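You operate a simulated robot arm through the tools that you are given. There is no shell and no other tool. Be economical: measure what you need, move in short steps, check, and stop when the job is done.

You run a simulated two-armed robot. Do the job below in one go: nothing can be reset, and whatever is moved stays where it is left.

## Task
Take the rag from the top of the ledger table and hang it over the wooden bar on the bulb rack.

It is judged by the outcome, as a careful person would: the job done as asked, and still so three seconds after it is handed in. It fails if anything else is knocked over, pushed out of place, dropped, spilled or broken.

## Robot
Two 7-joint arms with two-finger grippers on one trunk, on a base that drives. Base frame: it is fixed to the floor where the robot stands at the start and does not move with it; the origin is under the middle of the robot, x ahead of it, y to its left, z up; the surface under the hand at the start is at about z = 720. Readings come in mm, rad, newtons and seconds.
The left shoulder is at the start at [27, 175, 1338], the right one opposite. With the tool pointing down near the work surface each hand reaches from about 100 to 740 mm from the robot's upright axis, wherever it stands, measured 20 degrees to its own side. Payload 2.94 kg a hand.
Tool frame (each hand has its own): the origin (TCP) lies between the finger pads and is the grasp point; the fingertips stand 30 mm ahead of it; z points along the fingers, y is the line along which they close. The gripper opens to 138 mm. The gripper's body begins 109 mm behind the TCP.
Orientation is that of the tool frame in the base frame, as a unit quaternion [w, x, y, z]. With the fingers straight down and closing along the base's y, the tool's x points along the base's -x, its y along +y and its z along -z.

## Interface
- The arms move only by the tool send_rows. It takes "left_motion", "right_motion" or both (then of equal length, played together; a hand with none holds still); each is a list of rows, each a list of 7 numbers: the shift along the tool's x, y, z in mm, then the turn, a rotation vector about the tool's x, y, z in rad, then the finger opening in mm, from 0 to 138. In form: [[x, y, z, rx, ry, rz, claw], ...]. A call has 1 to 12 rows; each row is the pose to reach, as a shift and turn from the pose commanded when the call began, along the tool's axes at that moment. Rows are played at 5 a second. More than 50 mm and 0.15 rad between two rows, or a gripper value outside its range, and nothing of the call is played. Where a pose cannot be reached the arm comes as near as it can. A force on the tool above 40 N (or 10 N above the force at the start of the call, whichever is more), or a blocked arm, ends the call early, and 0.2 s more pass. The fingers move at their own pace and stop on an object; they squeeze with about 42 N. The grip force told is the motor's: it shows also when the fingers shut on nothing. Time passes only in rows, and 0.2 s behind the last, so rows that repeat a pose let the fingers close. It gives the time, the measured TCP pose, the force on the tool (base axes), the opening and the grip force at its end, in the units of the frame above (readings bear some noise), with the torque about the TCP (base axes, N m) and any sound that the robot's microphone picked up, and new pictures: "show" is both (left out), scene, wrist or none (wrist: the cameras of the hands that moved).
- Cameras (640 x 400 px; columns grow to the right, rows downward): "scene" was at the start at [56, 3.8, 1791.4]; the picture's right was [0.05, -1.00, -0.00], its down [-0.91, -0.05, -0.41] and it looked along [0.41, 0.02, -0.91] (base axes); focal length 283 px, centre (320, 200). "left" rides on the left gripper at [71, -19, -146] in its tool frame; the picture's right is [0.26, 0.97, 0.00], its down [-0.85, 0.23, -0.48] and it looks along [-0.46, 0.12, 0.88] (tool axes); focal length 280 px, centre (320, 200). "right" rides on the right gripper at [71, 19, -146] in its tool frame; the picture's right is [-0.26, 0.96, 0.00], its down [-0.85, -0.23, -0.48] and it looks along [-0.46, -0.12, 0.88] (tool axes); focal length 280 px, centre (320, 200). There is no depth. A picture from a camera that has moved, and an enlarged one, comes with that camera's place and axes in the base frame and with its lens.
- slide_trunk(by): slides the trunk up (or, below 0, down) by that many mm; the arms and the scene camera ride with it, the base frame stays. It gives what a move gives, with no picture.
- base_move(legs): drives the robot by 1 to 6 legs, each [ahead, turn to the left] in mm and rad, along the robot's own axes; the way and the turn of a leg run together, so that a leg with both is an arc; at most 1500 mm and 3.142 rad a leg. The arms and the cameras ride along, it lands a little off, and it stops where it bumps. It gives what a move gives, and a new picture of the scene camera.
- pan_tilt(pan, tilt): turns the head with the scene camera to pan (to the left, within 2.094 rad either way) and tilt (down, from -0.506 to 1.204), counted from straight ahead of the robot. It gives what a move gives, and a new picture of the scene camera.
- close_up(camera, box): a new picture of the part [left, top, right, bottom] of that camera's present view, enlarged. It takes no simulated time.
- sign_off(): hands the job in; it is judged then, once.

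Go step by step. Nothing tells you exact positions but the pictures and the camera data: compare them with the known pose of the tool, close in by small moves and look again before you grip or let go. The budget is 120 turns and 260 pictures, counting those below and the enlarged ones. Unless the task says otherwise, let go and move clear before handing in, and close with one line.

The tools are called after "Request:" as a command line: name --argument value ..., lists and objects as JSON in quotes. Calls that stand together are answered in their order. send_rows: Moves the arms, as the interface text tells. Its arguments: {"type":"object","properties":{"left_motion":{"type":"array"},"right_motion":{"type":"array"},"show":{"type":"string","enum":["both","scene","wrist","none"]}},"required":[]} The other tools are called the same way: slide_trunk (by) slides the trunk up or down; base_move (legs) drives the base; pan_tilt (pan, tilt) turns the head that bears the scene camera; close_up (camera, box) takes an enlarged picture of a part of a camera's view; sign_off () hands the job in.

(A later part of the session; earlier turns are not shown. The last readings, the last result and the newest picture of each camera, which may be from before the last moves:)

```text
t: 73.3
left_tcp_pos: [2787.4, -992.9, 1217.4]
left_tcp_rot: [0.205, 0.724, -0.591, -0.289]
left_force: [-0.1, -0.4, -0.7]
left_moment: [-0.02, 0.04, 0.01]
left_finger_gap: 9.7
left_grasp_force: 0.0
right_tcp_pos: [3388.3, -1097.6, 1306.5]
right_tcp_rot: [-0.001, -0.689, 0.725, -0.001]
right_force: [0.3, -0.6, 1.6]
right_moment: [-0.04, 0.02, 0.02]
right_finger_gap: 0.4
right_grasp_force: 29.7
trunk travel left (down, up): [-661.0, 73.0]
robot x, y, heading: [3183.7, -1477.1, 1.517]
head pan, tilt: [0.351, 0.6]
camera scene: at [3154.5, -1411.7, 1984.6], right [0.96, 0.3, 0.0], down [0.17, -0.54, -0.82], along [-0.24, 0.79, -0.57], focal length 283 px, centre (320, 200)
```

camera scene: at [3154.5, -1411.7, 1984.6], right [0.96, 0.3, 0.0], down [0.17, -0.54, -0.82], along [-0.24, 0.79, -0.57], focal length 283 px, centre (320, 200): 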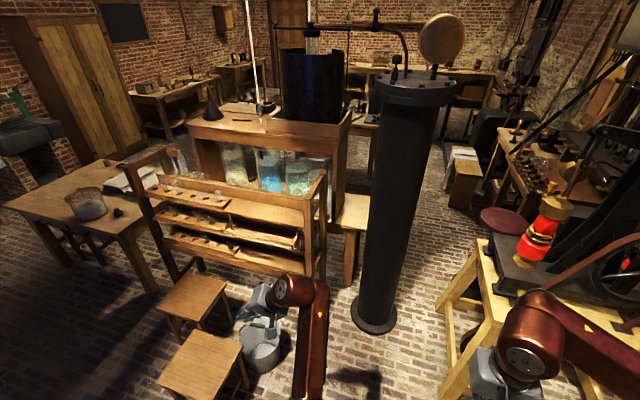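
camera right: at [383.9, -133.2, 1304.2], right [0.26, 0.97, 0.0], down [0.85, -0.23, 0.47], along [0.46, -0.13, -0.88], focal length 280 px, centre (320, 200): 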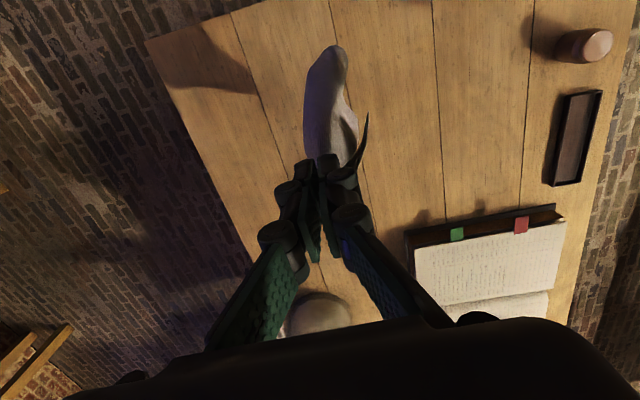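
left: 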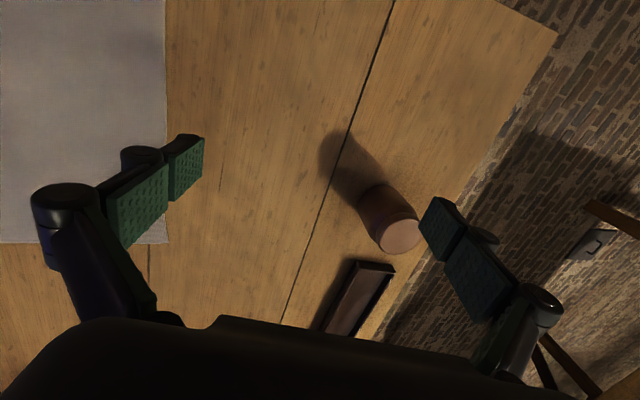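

The column is near (3135,-40) and the bench starts at x of about 3684, so the elbow stays clear. I'll drive forward and then turn in toward the bar.

Request:
base_move --legs '[[0, 0.13], [570, 0], [0, 0.95]]'

Request:
pan_tilt --pan 0.0 --tilt 0.9

```text
t: 79.6
left_tcp_pos: [2516.8, -999.4, 1215.4]
left_tcp_rot: [0.323, 0.926, -0.136, -0.141]
left_force: [-0.5, -0.2, 0.6]
left_moment: [-0.02, 0.0, 0.03]
left_finger_gap: 10.0
left_grasp_force: 0.1
right_tcp_pos: [2893.4, -519.9, 1306.4]
right_tcp_rot: [0.001, 0.963, -0.268, 0.001]
right_force: [0.2, 1.0, 0.2]
right_moment: [0.02, -0.02, -0.01]
right_finger_gap: 1.0
right_grasp_force: 32.6
trunk travel left (down, up): [-661.0, 73.0]
robot x, y, heading: [3131.6, -886.6, 2.596]
head pan, tilt: [0.351, 0.6]
camera scene: at [3060.9, -876.0, 1984.7], right [0.19, 0.98, 0.0], down [0.55, -0.11, -0.82], along [-0.81, 0.16, -0.57], focal length 283 px, centre (320, 200)
```

scene: 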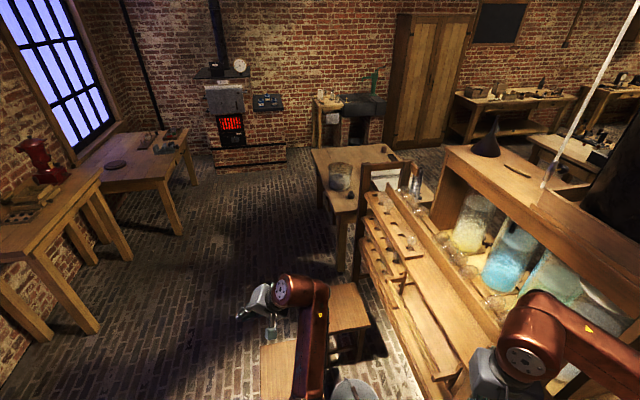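

```text
t: 80.5
left_tcp_pos: [2516.4, -1001.0, 1216.8]
left_tcp_rot: [0.325, 0.925, -0.135, -0.143]
left_force: [-0.2, -0.1, -0.1]
left_moment: [-0.01, -0.01, 0.02]
left_finger_gap: 9.9
left_grasp_force: 0.0
right_tcp_pos: [2893.2, -519.5, 1305.7]
right_tcp_rot: [0.0, 0.963, -0.268, 0.001]
right_force: [0.8, -0.2, -0.6]
right_moment: [-0.02, 0.0, 0.01]
right_finger_gap: 2.3
right_grasp_force: 30.8
trunk travel left (down, up): [-661.0, 73.0]
robot x, y, heading: [3131.8, -885.1, 2.598]
head pan, tilt: [0.0, 0.901]
camera scene: at [3083.0, -854.1, 1959.9], right [0.52, 0.86, 0.0], down [0.67, -0.4, -0.62], along [-0.53, 0.32, -0.78], focal length 283 px, centre (320, 200)
```

scene: 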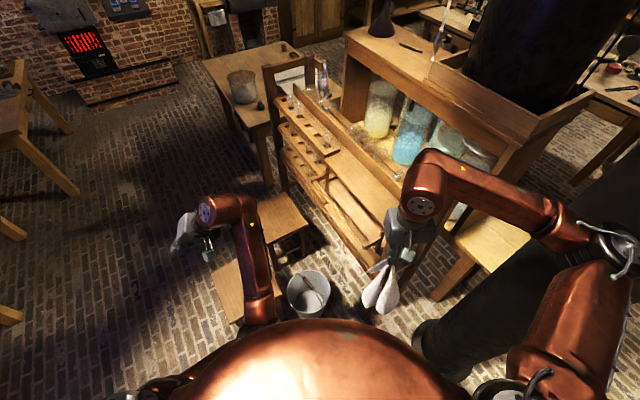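

The rag hangs nicely and the bar is ahead-right. I'll move forward 200 mm, keeping clear of the bucket and column.

Request:
base_move --legs '[[200, 0]]'

Request:
close_up --camera "scene" --box '[240, 80, 480, 230]'

```text
t: 82.1
left_tcp_pos: [2348.4, -894.7, 1218.5]
left_tcp_rot: [0.323, 0.925, -0.138, -0.143]
left_force: [1.0, 0.7, 0.0]
left_moment: [0.03, 0.05, -0.02]
left_finger_gap: 9.7
left_grasp_force: 0.0
right_tcp_pos: [2726.6, -416.7, 1307.6]
right_tcp_rot: [0.0, 0.963, -0.271, -0.002]
right_force: [-0.1, 0.4, -0.2]
right_moment: [0.15, -0.03, -0.02]
right_finger_gap: 2.2
right_grasp_force: 34.7
trunk travel left (down, up): [-661.0, 73.0]
robot x, y, heading: [2958.3, -780.6, 2.592]
head pan, tilt: [0.0, 0.901]
camera scene: at [2917.4, -753.5, 1960.1], right [0.52, 0.85, 0.0], down [0.67, -0.41, -0.62], along [-0.53, 0.32, -0.78], focal length 283 px, centre (320, 200)
```

scene: 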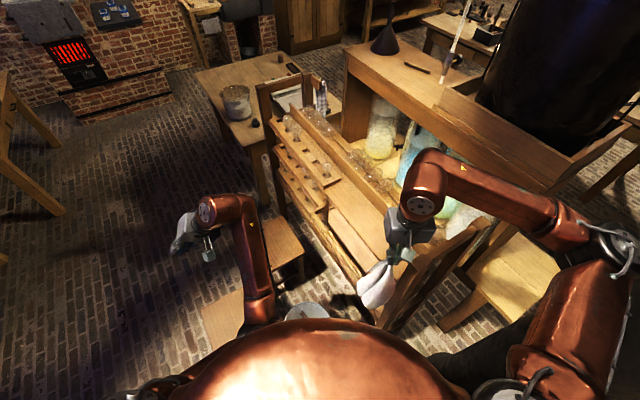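

```text
2.67 times, centred on (360, 155) of scene
camera zoom: at [2917.4, -753.5, 1960.1], right [0.52, 0.85, 0.0], down [0.67, -0.41, -0.62], along [-0.53, 0.32, -0.78], focal length 755 px, centre (213, 320)
```

zoom: 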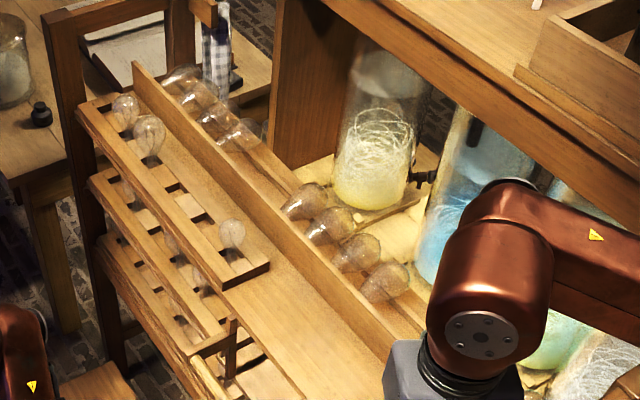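

The hand is just outside the rack's far post. I'll move it to a point outside the bar's middle and turn the tool so the cloth's width lies along the bar.

Request:
send_rows --right_motion '[[-24, 25, 0, 0, 0, 0.146, 0], [-48, 51, 0, 0, 0, 0.291, 0], [-72, 76, 0, 0, 0, 0.437, 0], [-97, 102, 0, 0, 0, 0.583, 0], [-121, 127, 0, 0, 0, 0.729, 0], [-145, 153, 0, 0, 0, 0.874, 0], [-169, 178, 0, 0, 0, 1.02, 0], [-169, 178, 0, 0, 0, 1.02, 0]]'

Request:
close_up --camera "scene" --box '[200, 130, 440, 280]'

```text
t: 83.9
left_tcp_pos: [2345.2, -892.5, 1216.6]
left_tcp_rot: [0.325, 0.925, -0.137, -0.143]
left_force: [-0.5, 0.5, 0.1]
left_moment: [0.03, 0.0, -0.02]
left_finger_gap: 10.2
left_grasp_force: 0.2
right_tcp_pos: [2483.3, -476.9, 1306.5]
right_tcp_rot: [0.0, -0.707, 0.707, 0.0]
right_force: [0.2, 0.7, 2.3]
right_moment: [-0.03, 0.01, 0.02]
right_finger_gap: 0.0
right_grasp_force: 30.1
trunk travel left (down, up): [-661.0, 73.0]
robot x, y, heading: [2959.0, -782.6, 2.594]
head pan, tilt: [0.0, 0.901]
camera scene: at [2912.6, -748.6, 1959.9], right [0.52, 0.85, 0.0], down [0.67, -0.41, -0.62], along [-0.53, 0.32, -0.78], focal length 283 px, centre (320, 200)
camera right: at [2464.1, -547.8, 1452.2], right [-0.97, 0.26, 0.0], down [0.23, 0.85, 0.48], along [0.12, 0.46, -0.88], focal length 280 px, centre (320, 200)
```

scene: 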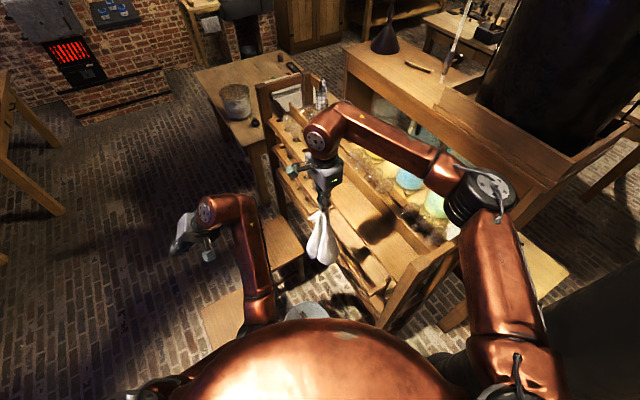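
right: 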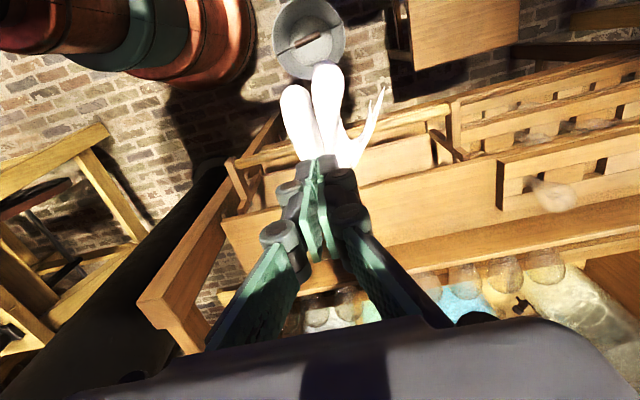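

```text
2.67 times, centred on (320, 205) of scene
camera zoom: at [2912.6, -748.6, 1959.9], right [0.52, 0.85, 0.0], down [0.67, -0.41, -0.62], along [-0.53, 0.32, -0.78], focal length 755 px, centre (320, 187)
```

zoom: 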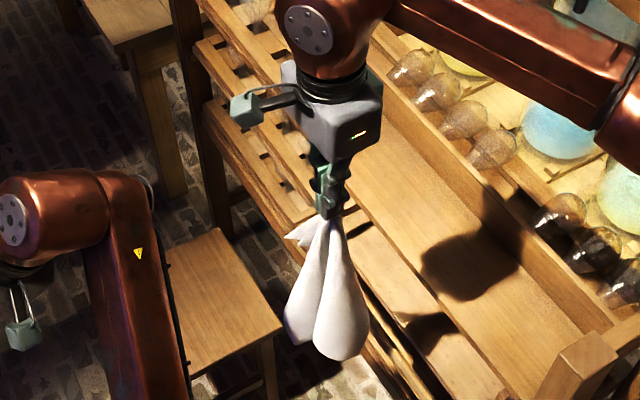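

The wrist camera sees the bar and its brackets. I'll zoom in to place the bar exactly.

Request:
close_up --camera "right" --box '[200, 50, 500, 240]'

```text
2.11 times, centred on (350, 145) of right
camera zoom: at [2464.1, -547.8, 1452.2], right [-0.97, 0.26, 0.0], down [0.23, 0.85, 0.48], along [0.12, 0.46, -0.88], focal length 590 px, centre (257, 316)
```

zoom: 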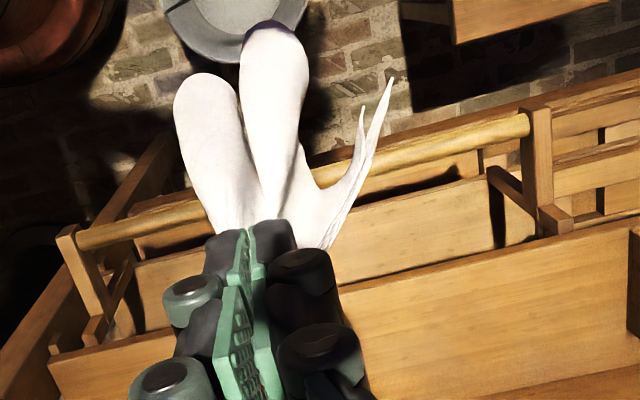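

The bar is at y about -398, z about 935, with roughly 90 mm between it and the rack. I'll move the hand inward over that gap and then lower the rag into it.

Request:
send_rows --right_motion '[[-35, 0, 0, 0, 0, 0, 0], [-70, 0, 0, 0, 0, 0, 0], [-105, 0, 0, 0, 0, 0, 0], [-122, 0, 0, 0, 0, 0, 0], [-122, 0, 0, 0, 0, 0, 0], [-122, 0, 30, 0, 0, 0, 0], [-122, 0, 60, 0, 0, 0, 0], [-122, 0, 60, 0, 0, 0, 0]]'

Request:
close_up --camera "scene" --box '[240, 130, 480, 280]'

Request:
close_up --camera "right" --box '[160, 0, 480, 200]'

```text
t: 85.7
left_tcp_pos: [2344.5, -894.6, 1215.9]
left_tcp_rot: [0.324, 0.925, -0.138, -0.142]
left_force: [0.7, -0.4, -0.7]
left_moment: [0.02, -0.01, -0.01]
left_finger_gap: 9.9
left_grasp_force: 0.2
right_tcp_pos: [2486.8, -356.6, 1246.9]
right_tcp_rot: [0.0, 0.708, -0.706, 0.0]
right_force: [0.2, -0.1, 0.3]
right_moment: [0.01, 0.04, 0.0]
right_finger_gap: 0.4
right_grasp_force: 29.6
trunk travel left (down, up): [-661.0, 73.0]
robot x, y, heading: [2957.0, -778.4, 2.594]
head pan, tilt: [0.0, 0.901]
camera scene: at [2911.7, -750.7, 1959.9], right [0.52, 0.85, 0.0], down [0.67, -0.41, -0.62], along [-0.53, 0.32, -0.78], focal length 283 px, centre (320, 200)
camera right: at [2466.7, -426.9, 1393.0], right [-0.97, 0.26, 0.0], down [0.23, 0.85, 0.48], along [0.12, 0.46, -0.88], focal length 280 px, centre (320, 200)
```

scene: 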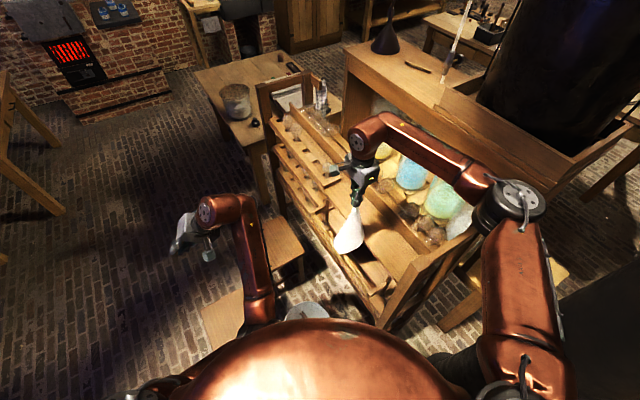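
right: 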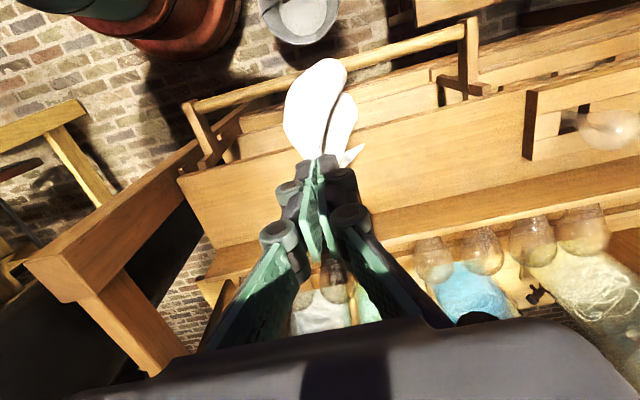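

```text
2.67 times, centred on (360, 205) of scene
camera zoom: at [2911.7, -750.7, 1959.9], right [0.52, 0.85, 0.0], down [0.67, -0.41, -0.62], along [-0.53, 0.32, -0.78], focal length 755 px, centre (213, 187)
```

zoom: 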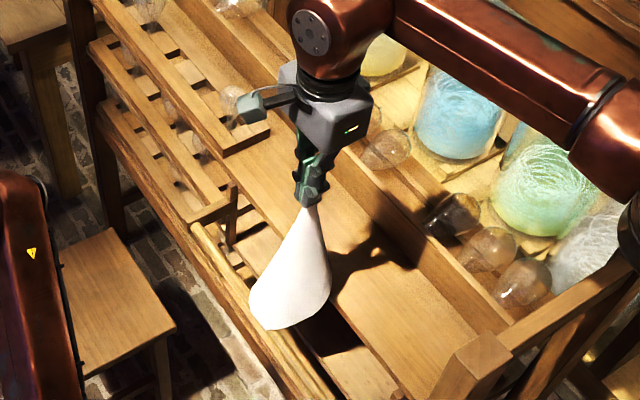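

```text
2.00 times, centred on (320, 100) of right
camera zoom: at [2466.7, -426.9, 1393.0], right [-0.97, 0.26, 0.0], down [0.23, 0.85, 0.48], along [0.12, 0.46, -0.88], focal length 561 px, centre (320, 400)
```

zoom: 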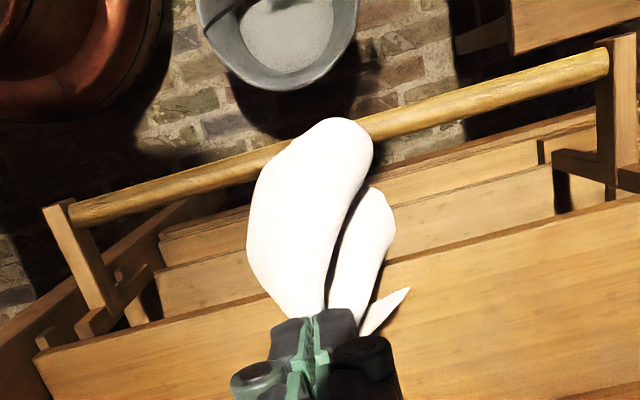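

The rag's bottom leans slightly outside the bar. I'll shift the hand about 55 mm further in and let the cloth settle before lowering.

Request:
send_rows --right_motion '[[-20, 0, -15, 0, 0, 0, 0], [-40, 0, -15, 0, 0, 0, 0], [-55, 0, -15, 0, 0, 0, 0], [-55, 0, -15, 0, 0, 0, 0], [-55, 0, -15, 0, 0, 0, 0], [-55, 0, -15, 0, 0, 0, 0]]' --show "none"

Request:
close_up --camera "right" --box '[160, 0, 480, 200]'

Request:
close_up --camera "scene" --box '[300, 150, 460, 290]'

```text
t: 87.1
left_tcp_pos: [2343.1, -894.3, 1216.0]
left_tcp_rot: [0.325, 0.925, -0.137, -0.142]
left_force: [-0.2, -0.8, -0.6]
left_moment: [0.01, 0.0, -0.01]
left_finger_gap: 10.2
left_grasp_force: 0.1
right_tcp_pos: [2485.8, -303.1, 1262.0]
right_tcp_rot: [0.0, 0.708, -0.706, 0.0]
right_force: [0.1, -0.6, -0.8]
right_moment: [0.02, -0.02, 0.0]
right_finger_gap: 1.4
right_grasp_force: 29.3
trunk travel left (down, up): [-661.0, 73.0]
robot x, y, heading: [2959.0, -780.3, 2.594]
head pan, tilt: [0.0, 0.901]
```

```text
2.00 times, centred on (320, 100) of right
camera zoom: at [2466.1, -372.7, 1408.2], right [-0.97, 0.26, 0.0], down [0.23, 0.85, 0.48], along [0.12, 0.46, -0.88], focal length 561 px, centre (320, 400)
```

zoom: 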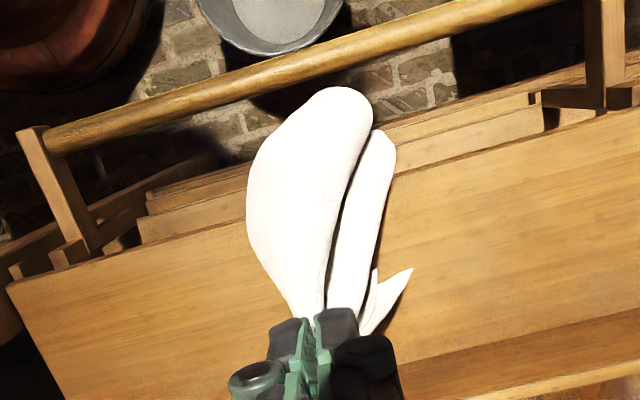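

```text
2.86 times, centred on (380, 220) of scene
camera zoom: at [2911.6, -749.7, 1959.9], right [0.52, 0.85, 0.0], down [0.67, -0.41, -0.62], along [-0.53, 0.32, -0.78], focal length 809 px, centre (149, 143)
```

zoom: 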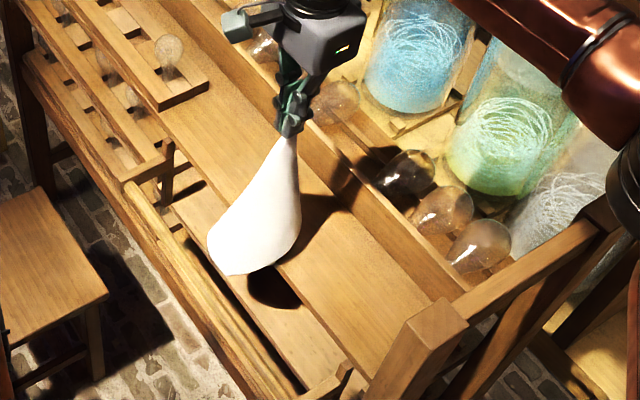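

Both lobes of the rag now hang over the gap. I'll lower it 90 mm and look.

Request:
send_rows --right_motion '[[0, 0, 25, 0, 0, 0, 0], [0, 0, 50, 0, 0, 0, 0], [0, 0, 70, 0, 0, 0, 0], [5, 0, 90, 0, 0, 0, 0], [5, 0, 90, 0, 0, 0, 0], [5, 0, 90, 0, 0, 0, 0]]' --show "none"

Request:
close_up --camera "right" --box '[160, 0, 480, 200]'

Request:
close_up --camera "scene" --box '[300, 150, 460, 290]'

```text
t: 88.5
left_tcp_pos: [2344.6, -893.1, 1216.0]
left_tcp_rot: [0.325, 0.925, -0.138, -0.143]
left_force: [-0.1, -0.7, 0.0]
left_moment: [-0.03, -0.02, 0.02]
left_finger_gap: 9.7
left_grasp_force: 0.0
right_tcp_pos: [2486.0, -307.0, 1170.5]
right_tcp_rot: [-0.001, 0.709, -0.706, 0.001]
right_force: [-0.8, 0.5, -0.5]
right_moment: [-0.03, -0.09, 0.01]
right_finger_gap: 2.3
right_grasp_force: 34.0
trunk travel left (down, up): [-661.0, 73.0]
robot x, y, heading: [2958.8, -776.4, 2.591]
head pan, tilt: [0.0, 0.901]
```

```text
2.00 times, centred on (320, 100) of right
camera zoom: at [2466.1, -376.7, 1316.1], right [-0.97, 0.26, 0.0], down [0.23, 0.85, 0.48], along [0.12, 0.46, -0.88], focal length 561 px, centre (320, 400)
```

zoom: 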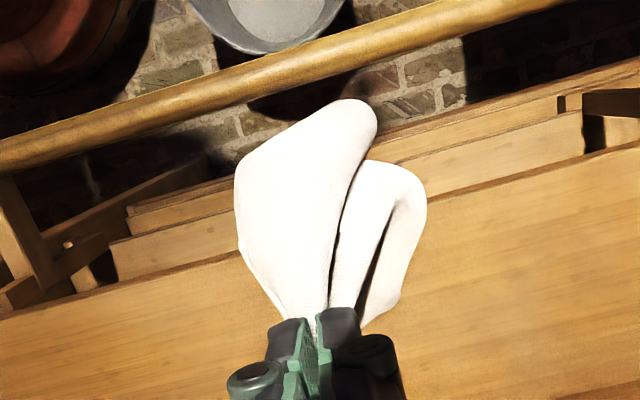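

```text
2.86 times, centred on (380, 220) of scene
camera zoom: at [2911.3, -749.5, 1959.9], right [0.52, 0.85, 0.0], down [0.67, -0.41, -0.62], along [-0.53, 0.32, -0.78], focal length 809 px, centre (149, 143)
```

zoom: 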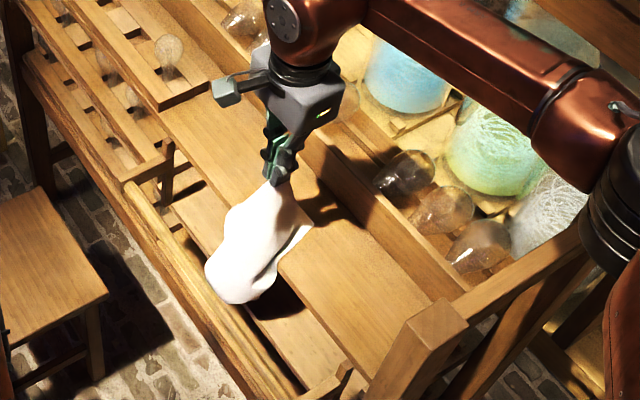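

The rag's lower end is now inside the gap below bar level, with a small fold resting on the tray lip. I'll lower further while easing outward.

Request:
send_rows --right_motion '[[12, 0, 12, 0, 0, 0, 0], [24, 0, 24, 0, 0, 0, 0], [34, 0, 40, 0, 0, 0, 0], [44, 0, 55, 0, 0, 0, 0], [44, 0, 55, 0, 0, 0, 0], [44, 0, 55, 0, 0, 0, 0]]' --show "none"

Request:
close_up --camera "right" --box '[160, 0, 480, 200]'

Request:
close_up --camera "scene" --box '[280, 150, 440, 290]'

```text
t: 89.9
left_tcp_pos: [2344.6, -893.2, 1216.0]
left_tcp_rot: [0.325, 0.925, -0.138, -0.141]
left_force: [-1.1, 0.5, 0.6]
left_moment: [-0.03, 0.01, 0.05]
left_finger_gap: 9.8
left_grasp_force: 0.1
right_tcp_pos: [2486.7, -350.5, 1113.9]
right_tcp_rot: [0.0, 0.709, -0.706, 0.0]
right_force: [0.2, -0.8, 0.0]
right_moment: [-0.02, 0.0, -0.01]
right_finger_gap: 0.8
right_grasp_force: 30.6
trunk travel left (down, up): [-661.0, 73.0]
robot x, y, heading: [2961.5, -780.3, 2.594]
head pan, tilt: [0.0, 0.901]
```

```text
2.00 times, centred on (320, 100) of right
camera zoom: at [2466.5, -420.9, 1260.0], right [-0.97, 0.26, 0.0], down [0.23, 0.85, 0.48], along [0.12, 0.46, -0.88], focal length 561 px, centre (320, 400)
```

zoom: 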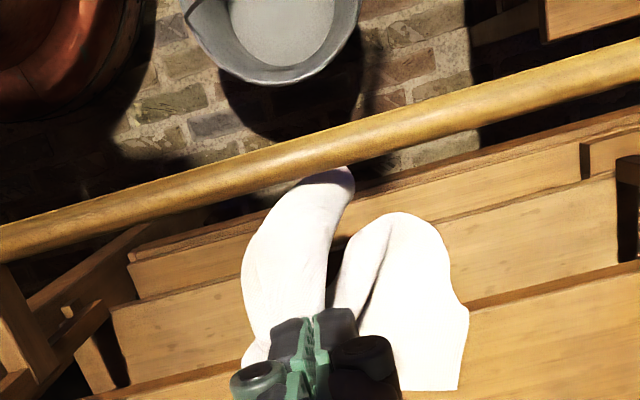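

```text
2.86 times, centred on (360, 220) of scene
camera zoom: at [2911.4, -749.7, 1959.9], right [0.52, 0.85, 0.0], down [0.67, -0.41, -0.62], along [-0.53, 0.32, -0.78], focal length 809 px, centre (206, 143)
```

zoom: 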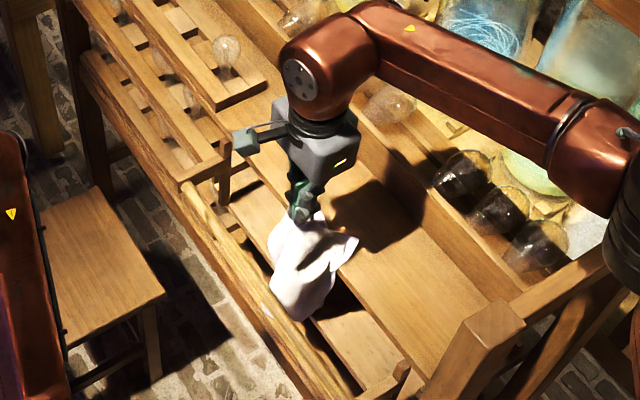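

The tip is now behind and below the bar. I'll carry the held edge outward over the bar and start down the outside.

Request:
send_rows --right_motion '[[30, 0, 0, 0, 0, 0, 0], [60, 0, 0, 0, 0, 0, 0], [90, 0, 10, 0, 0, 0, 0], [110, 0, 40, 0, 0, 0, 0], [120, 0, 80, 0, 0, 0, 0], [120, 0, 110, 0, 0, 0, 0], [120, 0, 110, 0, 0, 0, 0]]'

Request:
close_up --camera "right" --box '[160, 0, 480, 200]'

Request:
close_up --camera "scene" --box '[260, 150, 420, 290]'

```text
t: 91.5
left_tcp_pos: [2345.0, -894.2, 1215.5]
left_tcp_rot: [0.325, 0.925, -0.137, -0.142]
left_force: [-0.5, 0.3, 0.0]
left_moment: [-0.03, 0.02, 0.0]
left_finger_gap: 10.1
left_grasp_force: 0.1
right_tcp_pos: [2483.9, -468.4, 1005.6]
right_tcp_rot: [0.0, 0.709, -0.706, 0.0]
right_force: [-0.8, 0.6, 1.8]
right_moment: [0.0, -0.05, -0.02]
right_finger_gap: 0.1
right_grasp_force: 28.8
trunk travel left (down, up): [-661.0, 73.0]
robot x, y, heading: [2958.1, -778.8, 2.592]
head pan, tilt: [0.0, 0.901]
camera scene: at [2911.6, -749.9, 1959.9], right [0.52, 0.85, 0.0], down [0.67, -0.41, -0.62], along [-0.53, 0.32, -0.78], focal length 283 px, centre (320, 200)
camera right: at [2465.3, -537.8, 1152.6], right [-0.97, 0.26, 0.0], down [0.23, 0.85, 0.48], along [0.12, 0.46, -0.88], focal length 280 px, centre (320, 200)
```

scene: 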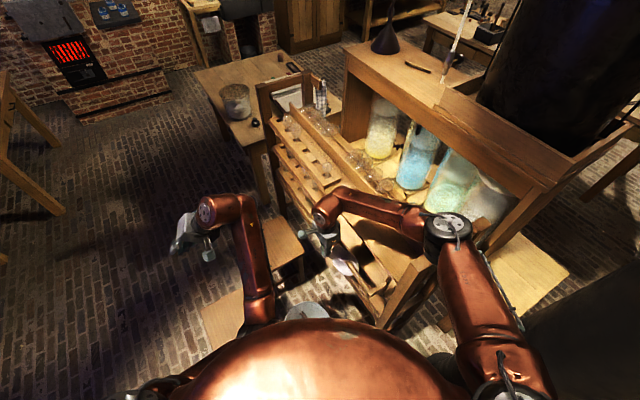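
right: 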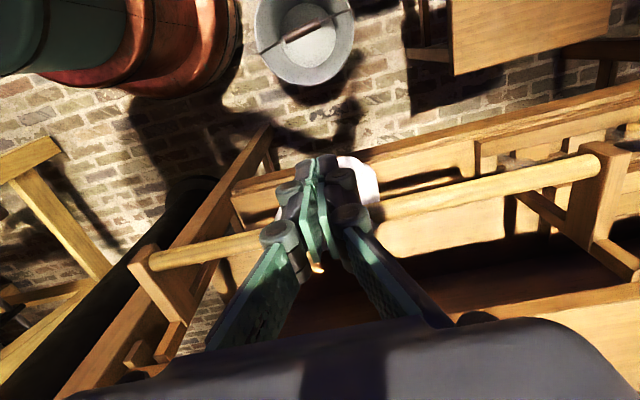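

```text
2.00 times, centred on (320, 100) of right
camera zoom: at [2465.3, -537.8, 1152.6], right [-0.97, 0.26, 0.0], down [0.23, 0.85, 0.48], along [0.12, 0.46, -0.88], focal length 561 px, centre (320, 400)
```

zoom: 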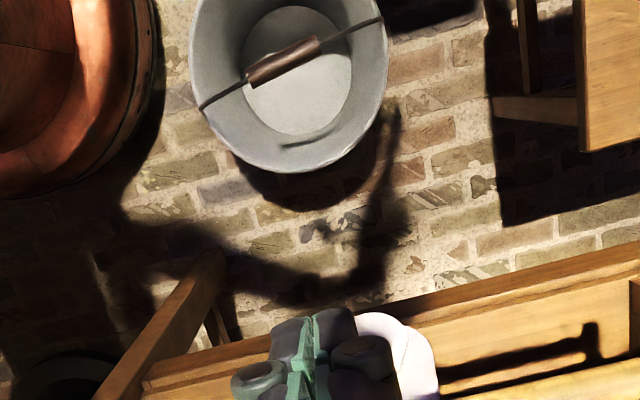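

```text
2.86 times, centred on (340, 220) of scene
camera zoom: at [2911.6, -749.9, 1959.9], right [0.52, 0.85, 0.0], down [0.67, -0.41, -0.62], along [-0.53, 0.32, -0.78], focal length 809 px, centre (263, 143)
```

zoom: 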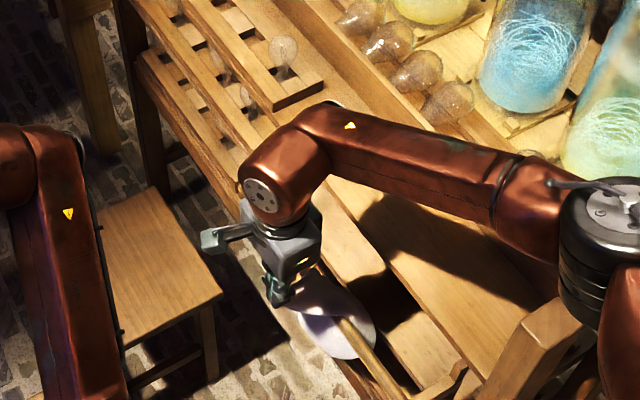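

I need a tighter view of the rag and the bar.

Request:
close_up --camera "scene" --box '[315, 205, 395, 255]'

Request:
close_up --camera "right" --box '[240, 130, 440, 260]'

Request:
close_up --camera "left" --box '[0, 0, 640, 400]'

```text
8.00 times, centred on (355, 230) of scene
camera zoom: at [2911.6, -749.9, 1959.9], right [0.52, 0.85, 0.0], down [0.67, -0.41, -0.62], along [-0.53, 0.32, -0.78], focal length 2264 px, centre (40, -40)
```

zoom: 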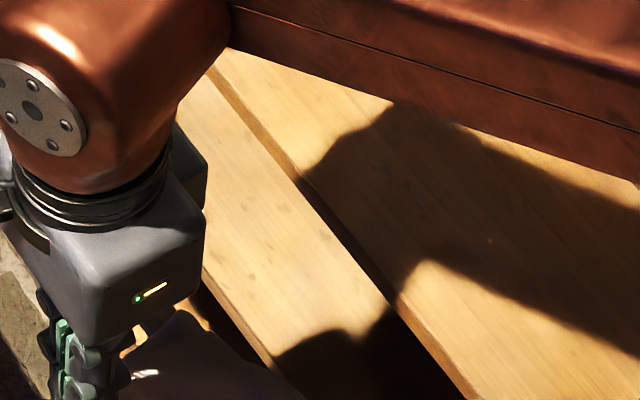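

```text
3.08 times, centred on (340, 195) of right
camera zoom: at [2465.3, -537.8, 1152.6], right [-0.97, 0.26, 0.0], down [0.23, 0.85, 0.48], along [0.12, 0.46, -0.88], focal length 863 px, centre (258, 215)
```

zoom: 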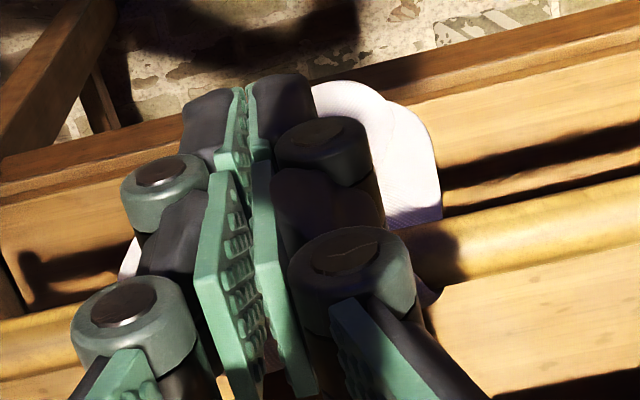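

```text
1.00 times, centred on (320, 200) of left (not enlarged: the box is as wide or as high as the picture)
camera zoom: at [2463.4, -822.1, 1301.0], right [0.09, -0.82, 0.57], down [-0.65, 0.39, 0.65], along [-0.75, -0.43, -0.5], focal length 280 px, centre (320, 200)
```

zoom: 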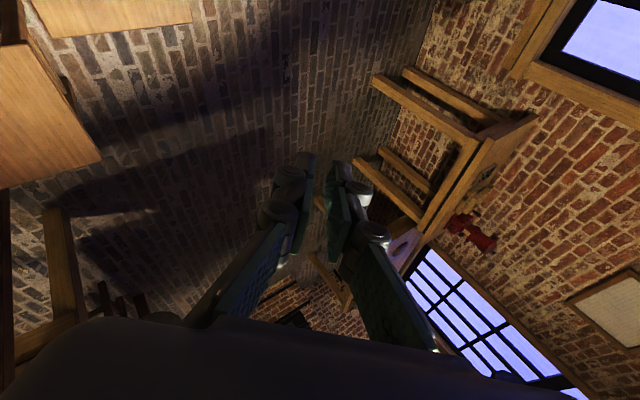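

The rag passes over the bar, with cloth on both sides. I'll bring the hand lower on the outside to balance the two halves.

Request:
send_rows --right_motion '[[0, 0, 25, 0, 0, 0, 0], [0, 0, 50, 0, 0, 0, 0], [0, 0, 75, 0, 0, 0, 0], [0, 0, 100, 0, 0, 0, 0], [0, 0, 115, 0, 0, 0, 0], [0, 0, 115, 0, 0, 0, 0]]'

Request:
close_up --camera "scene" --box '[280, 180, 440, 300]'

Request:
close_up --camera "right" --box '[200, 120, 440, 270]'

```text
t: 92.9
left_tcp_pos: [2344.5, -894.8, 1216.9]
left_tcp_rot: [0.325, 0.925, -0.137, -0.142]
left_force: [-0.1, 1.0, -0.3]
left_moment: [-0.02, 0.02, -0.03]
left_finger_gap: 10.0
left_grasp_force: 0.2
right_tcp_pos: [2487.5, -471.6, 890.9]
right_tcp_rot: [0.0, 0.709, -0.706, 0.0]
right_force: [0.4, 0.5, -0.3]
right_moment: [0.02, 0.03, 0.0]
right_finger_gap: 1.4
right_grasp_force: 28.8
trunk travel left (down, up): [-661.0, 73.0]
robot x, y, heading: [2959.9, -779.5, 2.595]
head pan, tilt: [0.0, 0.901]
camera scene: at [2911.5, -749.8, 1959.9], right [0.52, 0.85, 0.0], down [0.67, -0.41, -0.62], along [-0.53, 0.32, -0.78], focal length 283 px, centre (320, 200)
camera right: at [2468.2, -540.4, 1037.2], right [-0.97, 0.26, 0.0], down [0.23, 0.85, 0.48], along [0.12, 0.46, -0.88], focal length 280 px, centre (320, 200)
```

scene: 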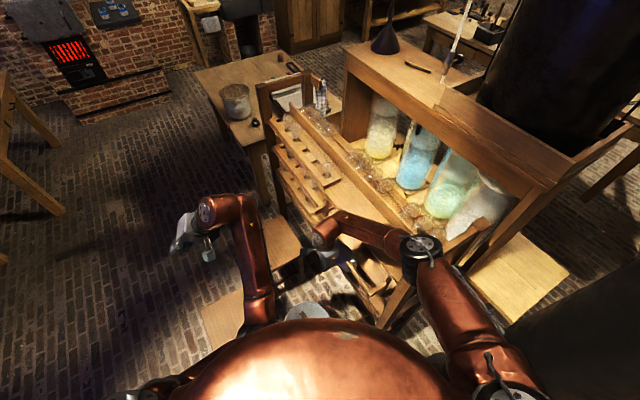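
right: 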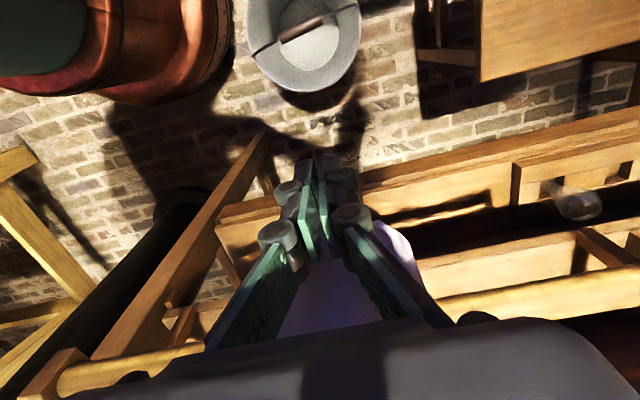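

```text
3.33 times, centred on (360, 240) of scene
camera zoom: at [2911.5, -749.8, 1959.9], right [0.52, 0.85, 0.0], down [0.67, -0.41, -0.62], along [-0.53, 0.32, -0.78], focal length 943 px, centre (187, 67)
```

zoom: 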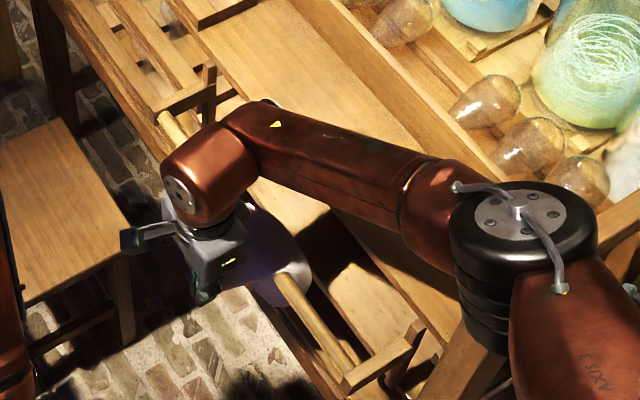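

```text
2.67 times, centred on (320, 195) of right
camera zoom: at [2468.2, -540.4, 1037.2], right [-0.97, 0.26, 0.0], down [0.23, 0.85, 0.48], along [0.12, 0.46, -0.88], focal length 748 px, centre (320, 213)
```

zoom: 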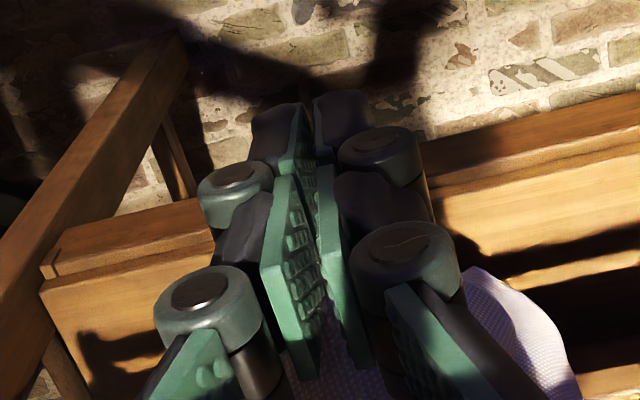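

The rag is draped over the bar. I'll pull a little more cloth to the outer side, away from the rack post, so it balances.

Request:
send_rows --right_motion '[[20, 0, 8, 0, 0, 0, 0], [40, 0, 16, 0, 0, 0, 0], [55, 0, 25, 0, 0, 0, 0], [55, 0, 25, 0, 0, 0, 0]]'

Request:
close_up --camera "scene" --box '[280, 180, 440, 300]'

```text
t: 93.9
left_tcp_pos: [2344.3, -893.7, 1217.1]
left_tcp_rot: [0.325, 0.925, -0.138, -0.143]
left_force: [-0.3, -0.2, -0.9]
left_moment: [-0.02, 0.0, -0.02]
left_finger_gap: 10.0
left_grasp_force: 0.0
right_tcp_pos: [2485.1, -526.8, 865.9]
right_tcp_rot: [-0.001, 0.707, -0.707, 0.0]
right_force: [0.0, -0.7, 0.7]
right_moment: [0.01, 0.0, 0.02]
right_finger_gap: 0.9
right_grasp_force: 29.1
trunk travel left (down, up): [-661.0, 73.0]
robot x, y, heading: [2963.5, -779.8, 2.597]
head pan, tilt: [0.0, 0.901]
camera scene: at [2911.5, -749.6, 1959.9], right [0.52, 0.85, 0.0], down [0.67, -0.41, -0.62], along [-0.53, 0.32, -0.78], focal length 283 px, centre (320, 200)
camera right: at [2465.8, -596.6, 1012.9], right [-0.97, 0.26, 0.0], down [0.23, 0.85, 0.48], along [0.12, 0.46, -0.88], focal length 280 px, centre (320, 200)
```

scene: 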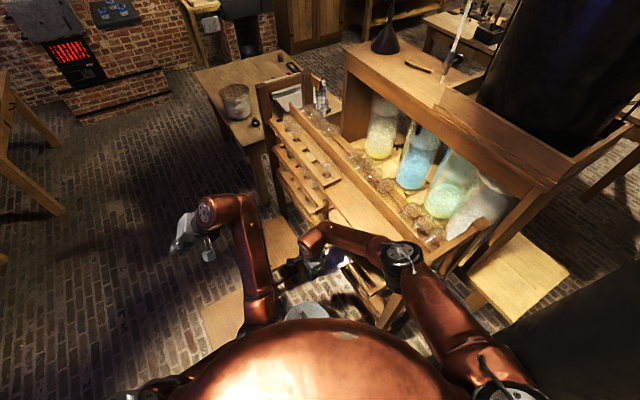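
right: 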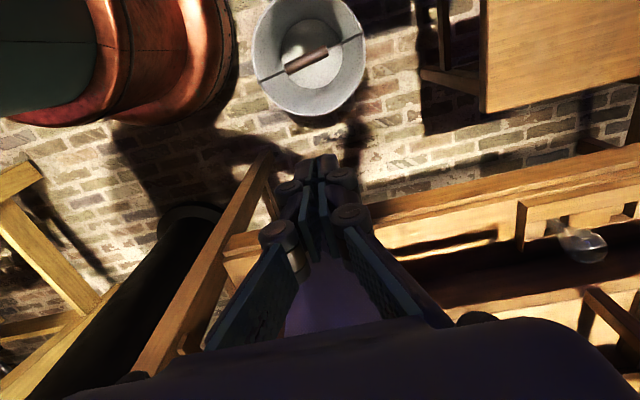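

```text
3.33 times, centred on (360, 240) of scene
camera zoom: at [2911.5, -749.6, 1959.9], right [0.52, 0.85, 0.0], down [0.67, -0.41, -0.62], along [-0.53, 0.32, -0.78], focal length 943 px, centre (187, 67)
```

zoom: 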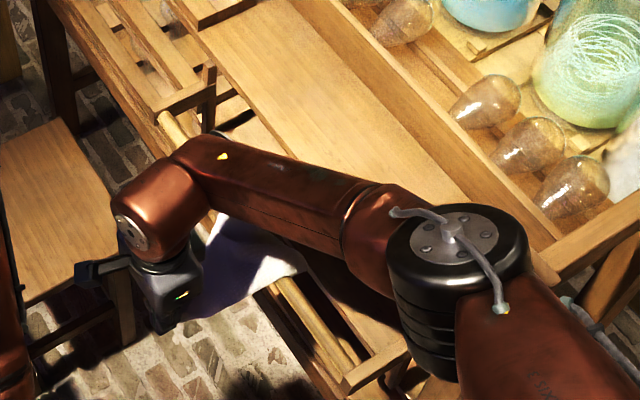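

The cloth spans from hand to bar with about half hanging on the inner side. I'll ease down and in slightly, then open.

Request:
send_rows --right_motion '[[-12, 0, 14, 0, 0, 0, 0], [-22, 0, 28, 0, 0, 0, 0], [-22, 0, 28, 0, 0, 0, 0], [-22, 0, 28, 0, 0, 0, 12], [-22, 0, 28, 0, 0, 0, 30], [-22, 0, 28, 0, 0, 0, 50], [-22, 0, 28, 0, 0, 0, 60], [-22, 0, 28, 0, 0, 0, 60]]'

Request:
close_up --camera "scene" --box '[280, 180, 440, 300]'

Request:
close_up --camera "right" --box '[160, 100, 480, 300]'

```text
t: 95.7
left_tcp_pos: [2343.8, -894.4, 1215.6]
left_tcp_rot: [0.324, 0.925, -0.138, -0.142]
left_force: [0.3, 0.0, -0.5]
left_moment: [-0.01, 0.03, 0.0]
left_finger_gap: 10.1
left_grasp_force: 0.0
right_tcp_pos: [2485.3, -504.1, 836.7]
right_tcp_rot: [-0.001, 0.708, -0.706, 0.0]
right_force: [0.6, 0.2, -1.3]
right_moment: [-0.02, 0.0, 0.05]
right_finger_gap: 60.0
right_grasp_force: 0.0
trunk travel left (down, up): [-661.0, 73.0]
robot x, y, heading: [2960.5, -781.2, 2.596]
head pan, tilt: [0.0, 0.901]
camera scene: at [2911.4, -750.0, 1959.9], right [0.52, 0.85, 0.0], down [0.67, -0.41, -0.62], along [-0.53, 0.32, -0.78], focal length 283 px, centre (320, 200)
camera right: at [2465.3, -574.0, 983.4], right [-0.97, 0.26, 0.0], down [0.23, 0.85, 0.48], along [0.12, 0.46, -0.88], focal length 280 px, centre (320, 200)
```

scene: 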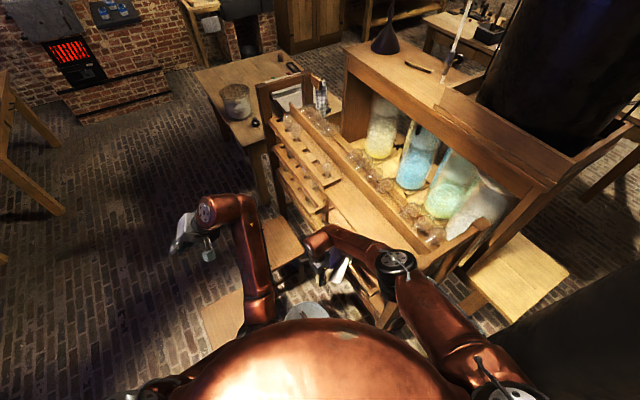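
right: 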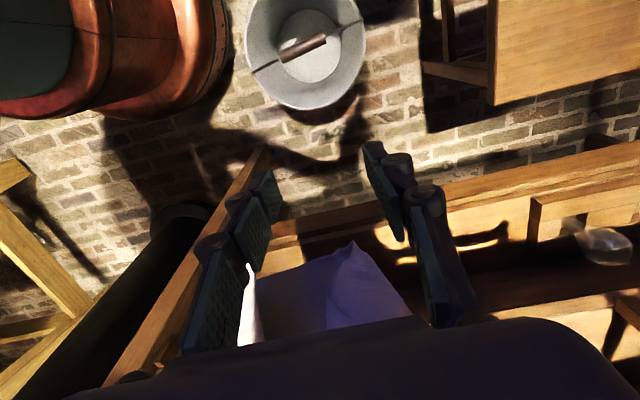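

```text
3.33 times, centred on (360, 240) of scene
camera zoom: at [2911.4, -750.0, 1959.9], right [0.52, 0.85, 0.0], down [0.67, -0.41, -0.62], along [-0.53, 0.32, -0.78], focal length 943 px, centre (187, 67)
```

zoom: 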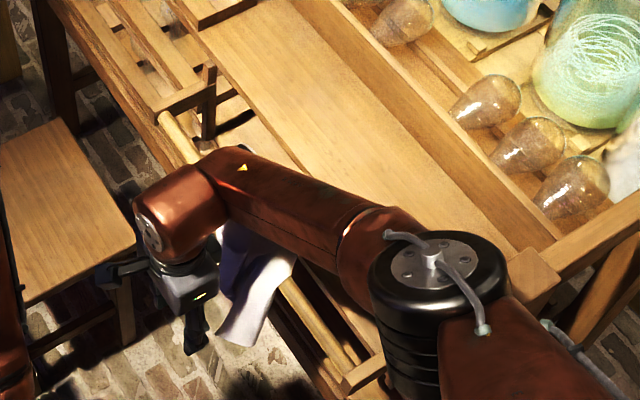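

```text
2.00 times, centred on (320, 200) of right
camera zoom: at [2465.3, -574.0, 983.4], right [-0.97, 0.26, 0.0], down [0.23, 0.85, 0.48], along [0.12, 0.46, -0.88], focal length 561 px, centre (320, 200)
```

zoom: 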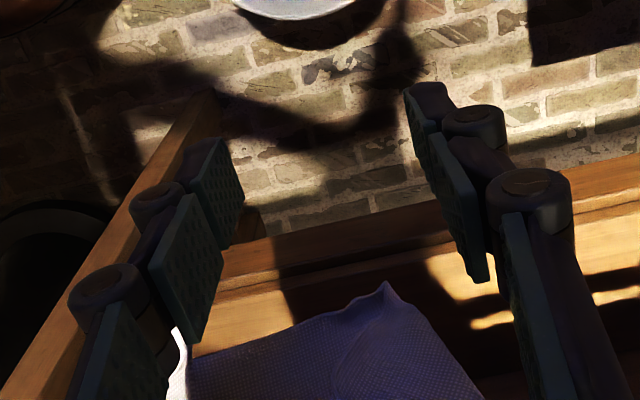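

The fingers are open and the rag stays draped on the bar. I'll back the hand straight out and then up.

Request:
send_rows --right_motion '[[20, 0, 0, 0, 0, 0, 60], [45, 0, 0, 0, 0, 0, 60], [70, 0, 0, 0, 0, 0, 60], [90, 0, -20, 0, 0, 0, 60], [100, 0, -60, 0, 0, 0, 60], [100, 0, -105, 0, 0, 0, 60], [100, 0, -150, 0, 0, 0, 60], [100, 0, -195, 0, 0, 0, 60], [100, 0, -240, 0, 0, 0, 60], [100, 0, -285, 0, 0, 0, 60], [100, 0, -330, 0, 0, 0, 60], [100, 0, -375, 0, 0, 0, 60]]'

Request:
close_up --camera "right" --box '[160, 80, 480, 280]'

Request:
close_up --camera "scene" --box '[280, 170, 440, 300]'

```text
t: 98.0
left_tcp_pos: [2342.9, -893.0, 1220.3]
left_tcp_rot: [0.322, 0.925, -0.136, -0.149]
left_force: [0.0, 0.0, 0.0]
left_moment: [0.0, 0.03, 0.01]
left_finger_gap: 9.9
left_grasp_force: 0.2
right_tcp_pos: [2485.4, -595.2, 1139.8]
right_tcp_rot: [0.01, -0.706, 0.709, 0.003]
right_force: [0.1, 0.8, -0.1]
right_moment: [0.01, 0.04, 0.03]
right_finger_gap: 60.1
right_grasp_force: 0.0
trunk travel left (down, up): [-661.0, 73.0]
robot x, y, heading: [2959.4, -781.7, 2.59]
head pan, tilt: [0.0, 0.901]
stopped in row 11 (right hand): the force on the tool passed its limit at 62 N (the readings are from after the stop); the commanded pose is now the measured one
camera scene: at [2911.8, -749.7, 1959.8], right [0.52, 0.85, 0.0], down [0.67, -0.41, -0.62], along [-0.53, 0.32, -0.78], focal length 283 px, centre (320, 200)
camera right: at [2464.2, -668.3, 1283.8], right [-0.96, 0.27, -0.01], down [0.23, 0.84, 0.49], along [0.14, 0.47, -0.87], focal length 280 px, centre (320, 200)
```

scene: 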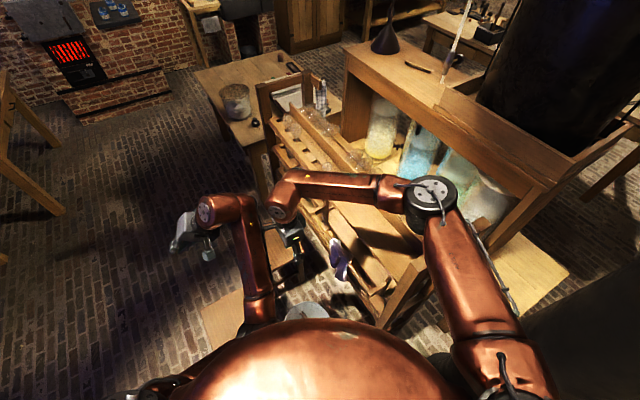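
right: 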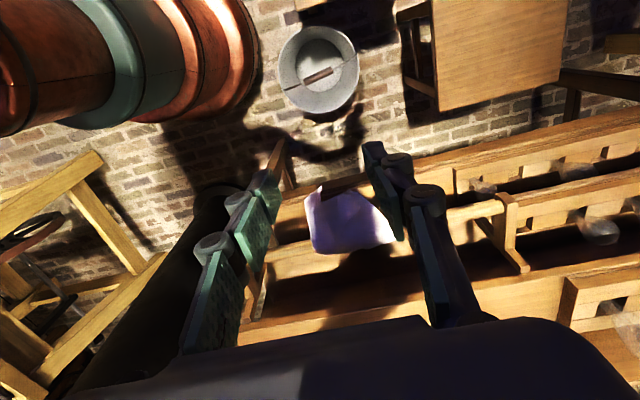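

```text
2.00 times, centred on (320, 180) of right
camera zoom: at [2464.2, -668.3, 1283.8], right [-0.96, 0.27, -0.01], down [0.23, 0.84, 0.49], along [0.14, 0.47, -0.87], focal length 561 px, centre (320, 240)
```

zoom: 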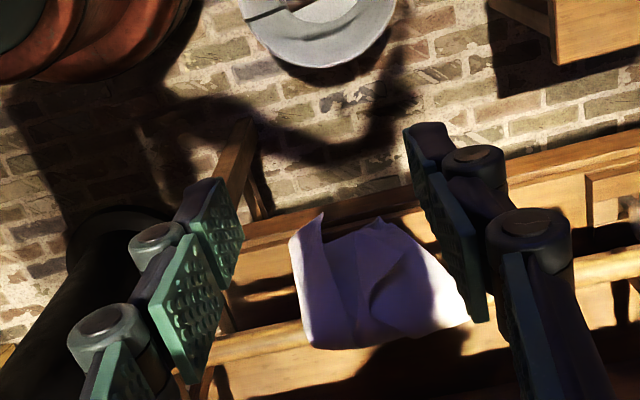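

```text
3.08 times, centred on (360, 235) of scene
camera zoom: at [2911.8, -749.7, 1959.8], right [0.52, 0.85, 0.0], down [0.67, -0.41, -0.62], along [-0.53, 0.32, -0.78], focal length 871 px, centre (197, 92)
```

zoom: 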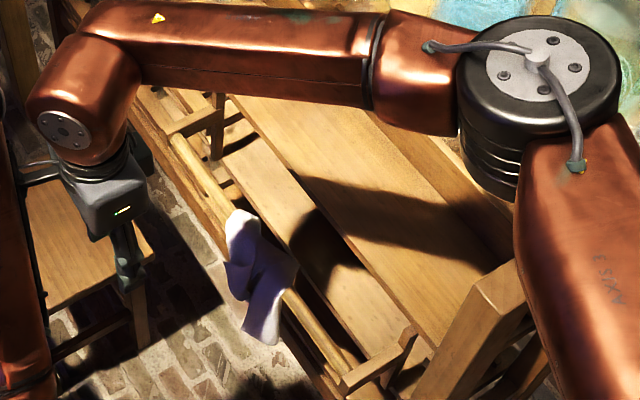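

The rag hangs on the bar and the gripper is clear. The stop was the right wrist touching the robot's own left arm. I'll take a closer look at the rag.

Request:
close_up --camera "scene" --box '[310, 220, 390, 300]'

Request:
close_up --camera "right" --box '[260, 160, 440, 280]'

```text
5.00 times, centred on (350, 260) of scene
camera zoom: at [2911.8, -749.7, 1959.8], right [0.52, 0.85, 0.0], down [0.67, -0.41, -0.62], along [-0.53, 0.32, -0.78], focal length 1415 px, centre (170, -100)
```

zoom: 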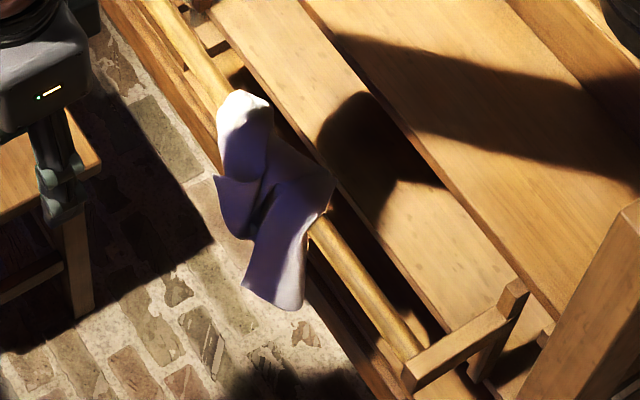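

```text
3.33 times, centred on (350, 220) of right
camera zoom: at [2464.2, -668.3, 1283.8], right [-0.96, 0.27, -0.01], down [0.23, 0.84, 0.49], along [0.14, 0.47, -0.87], focal length 935 px, centre (220, 133)
```

zoom: 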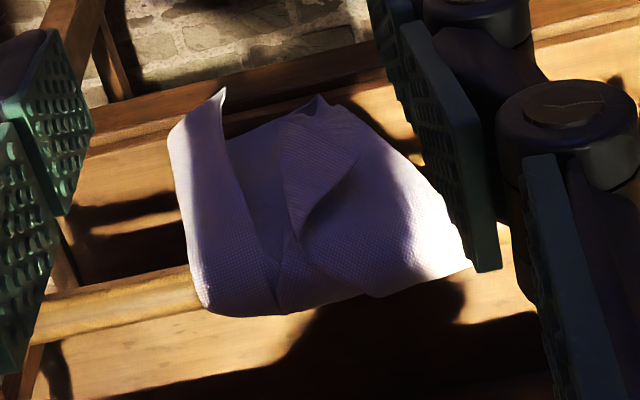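

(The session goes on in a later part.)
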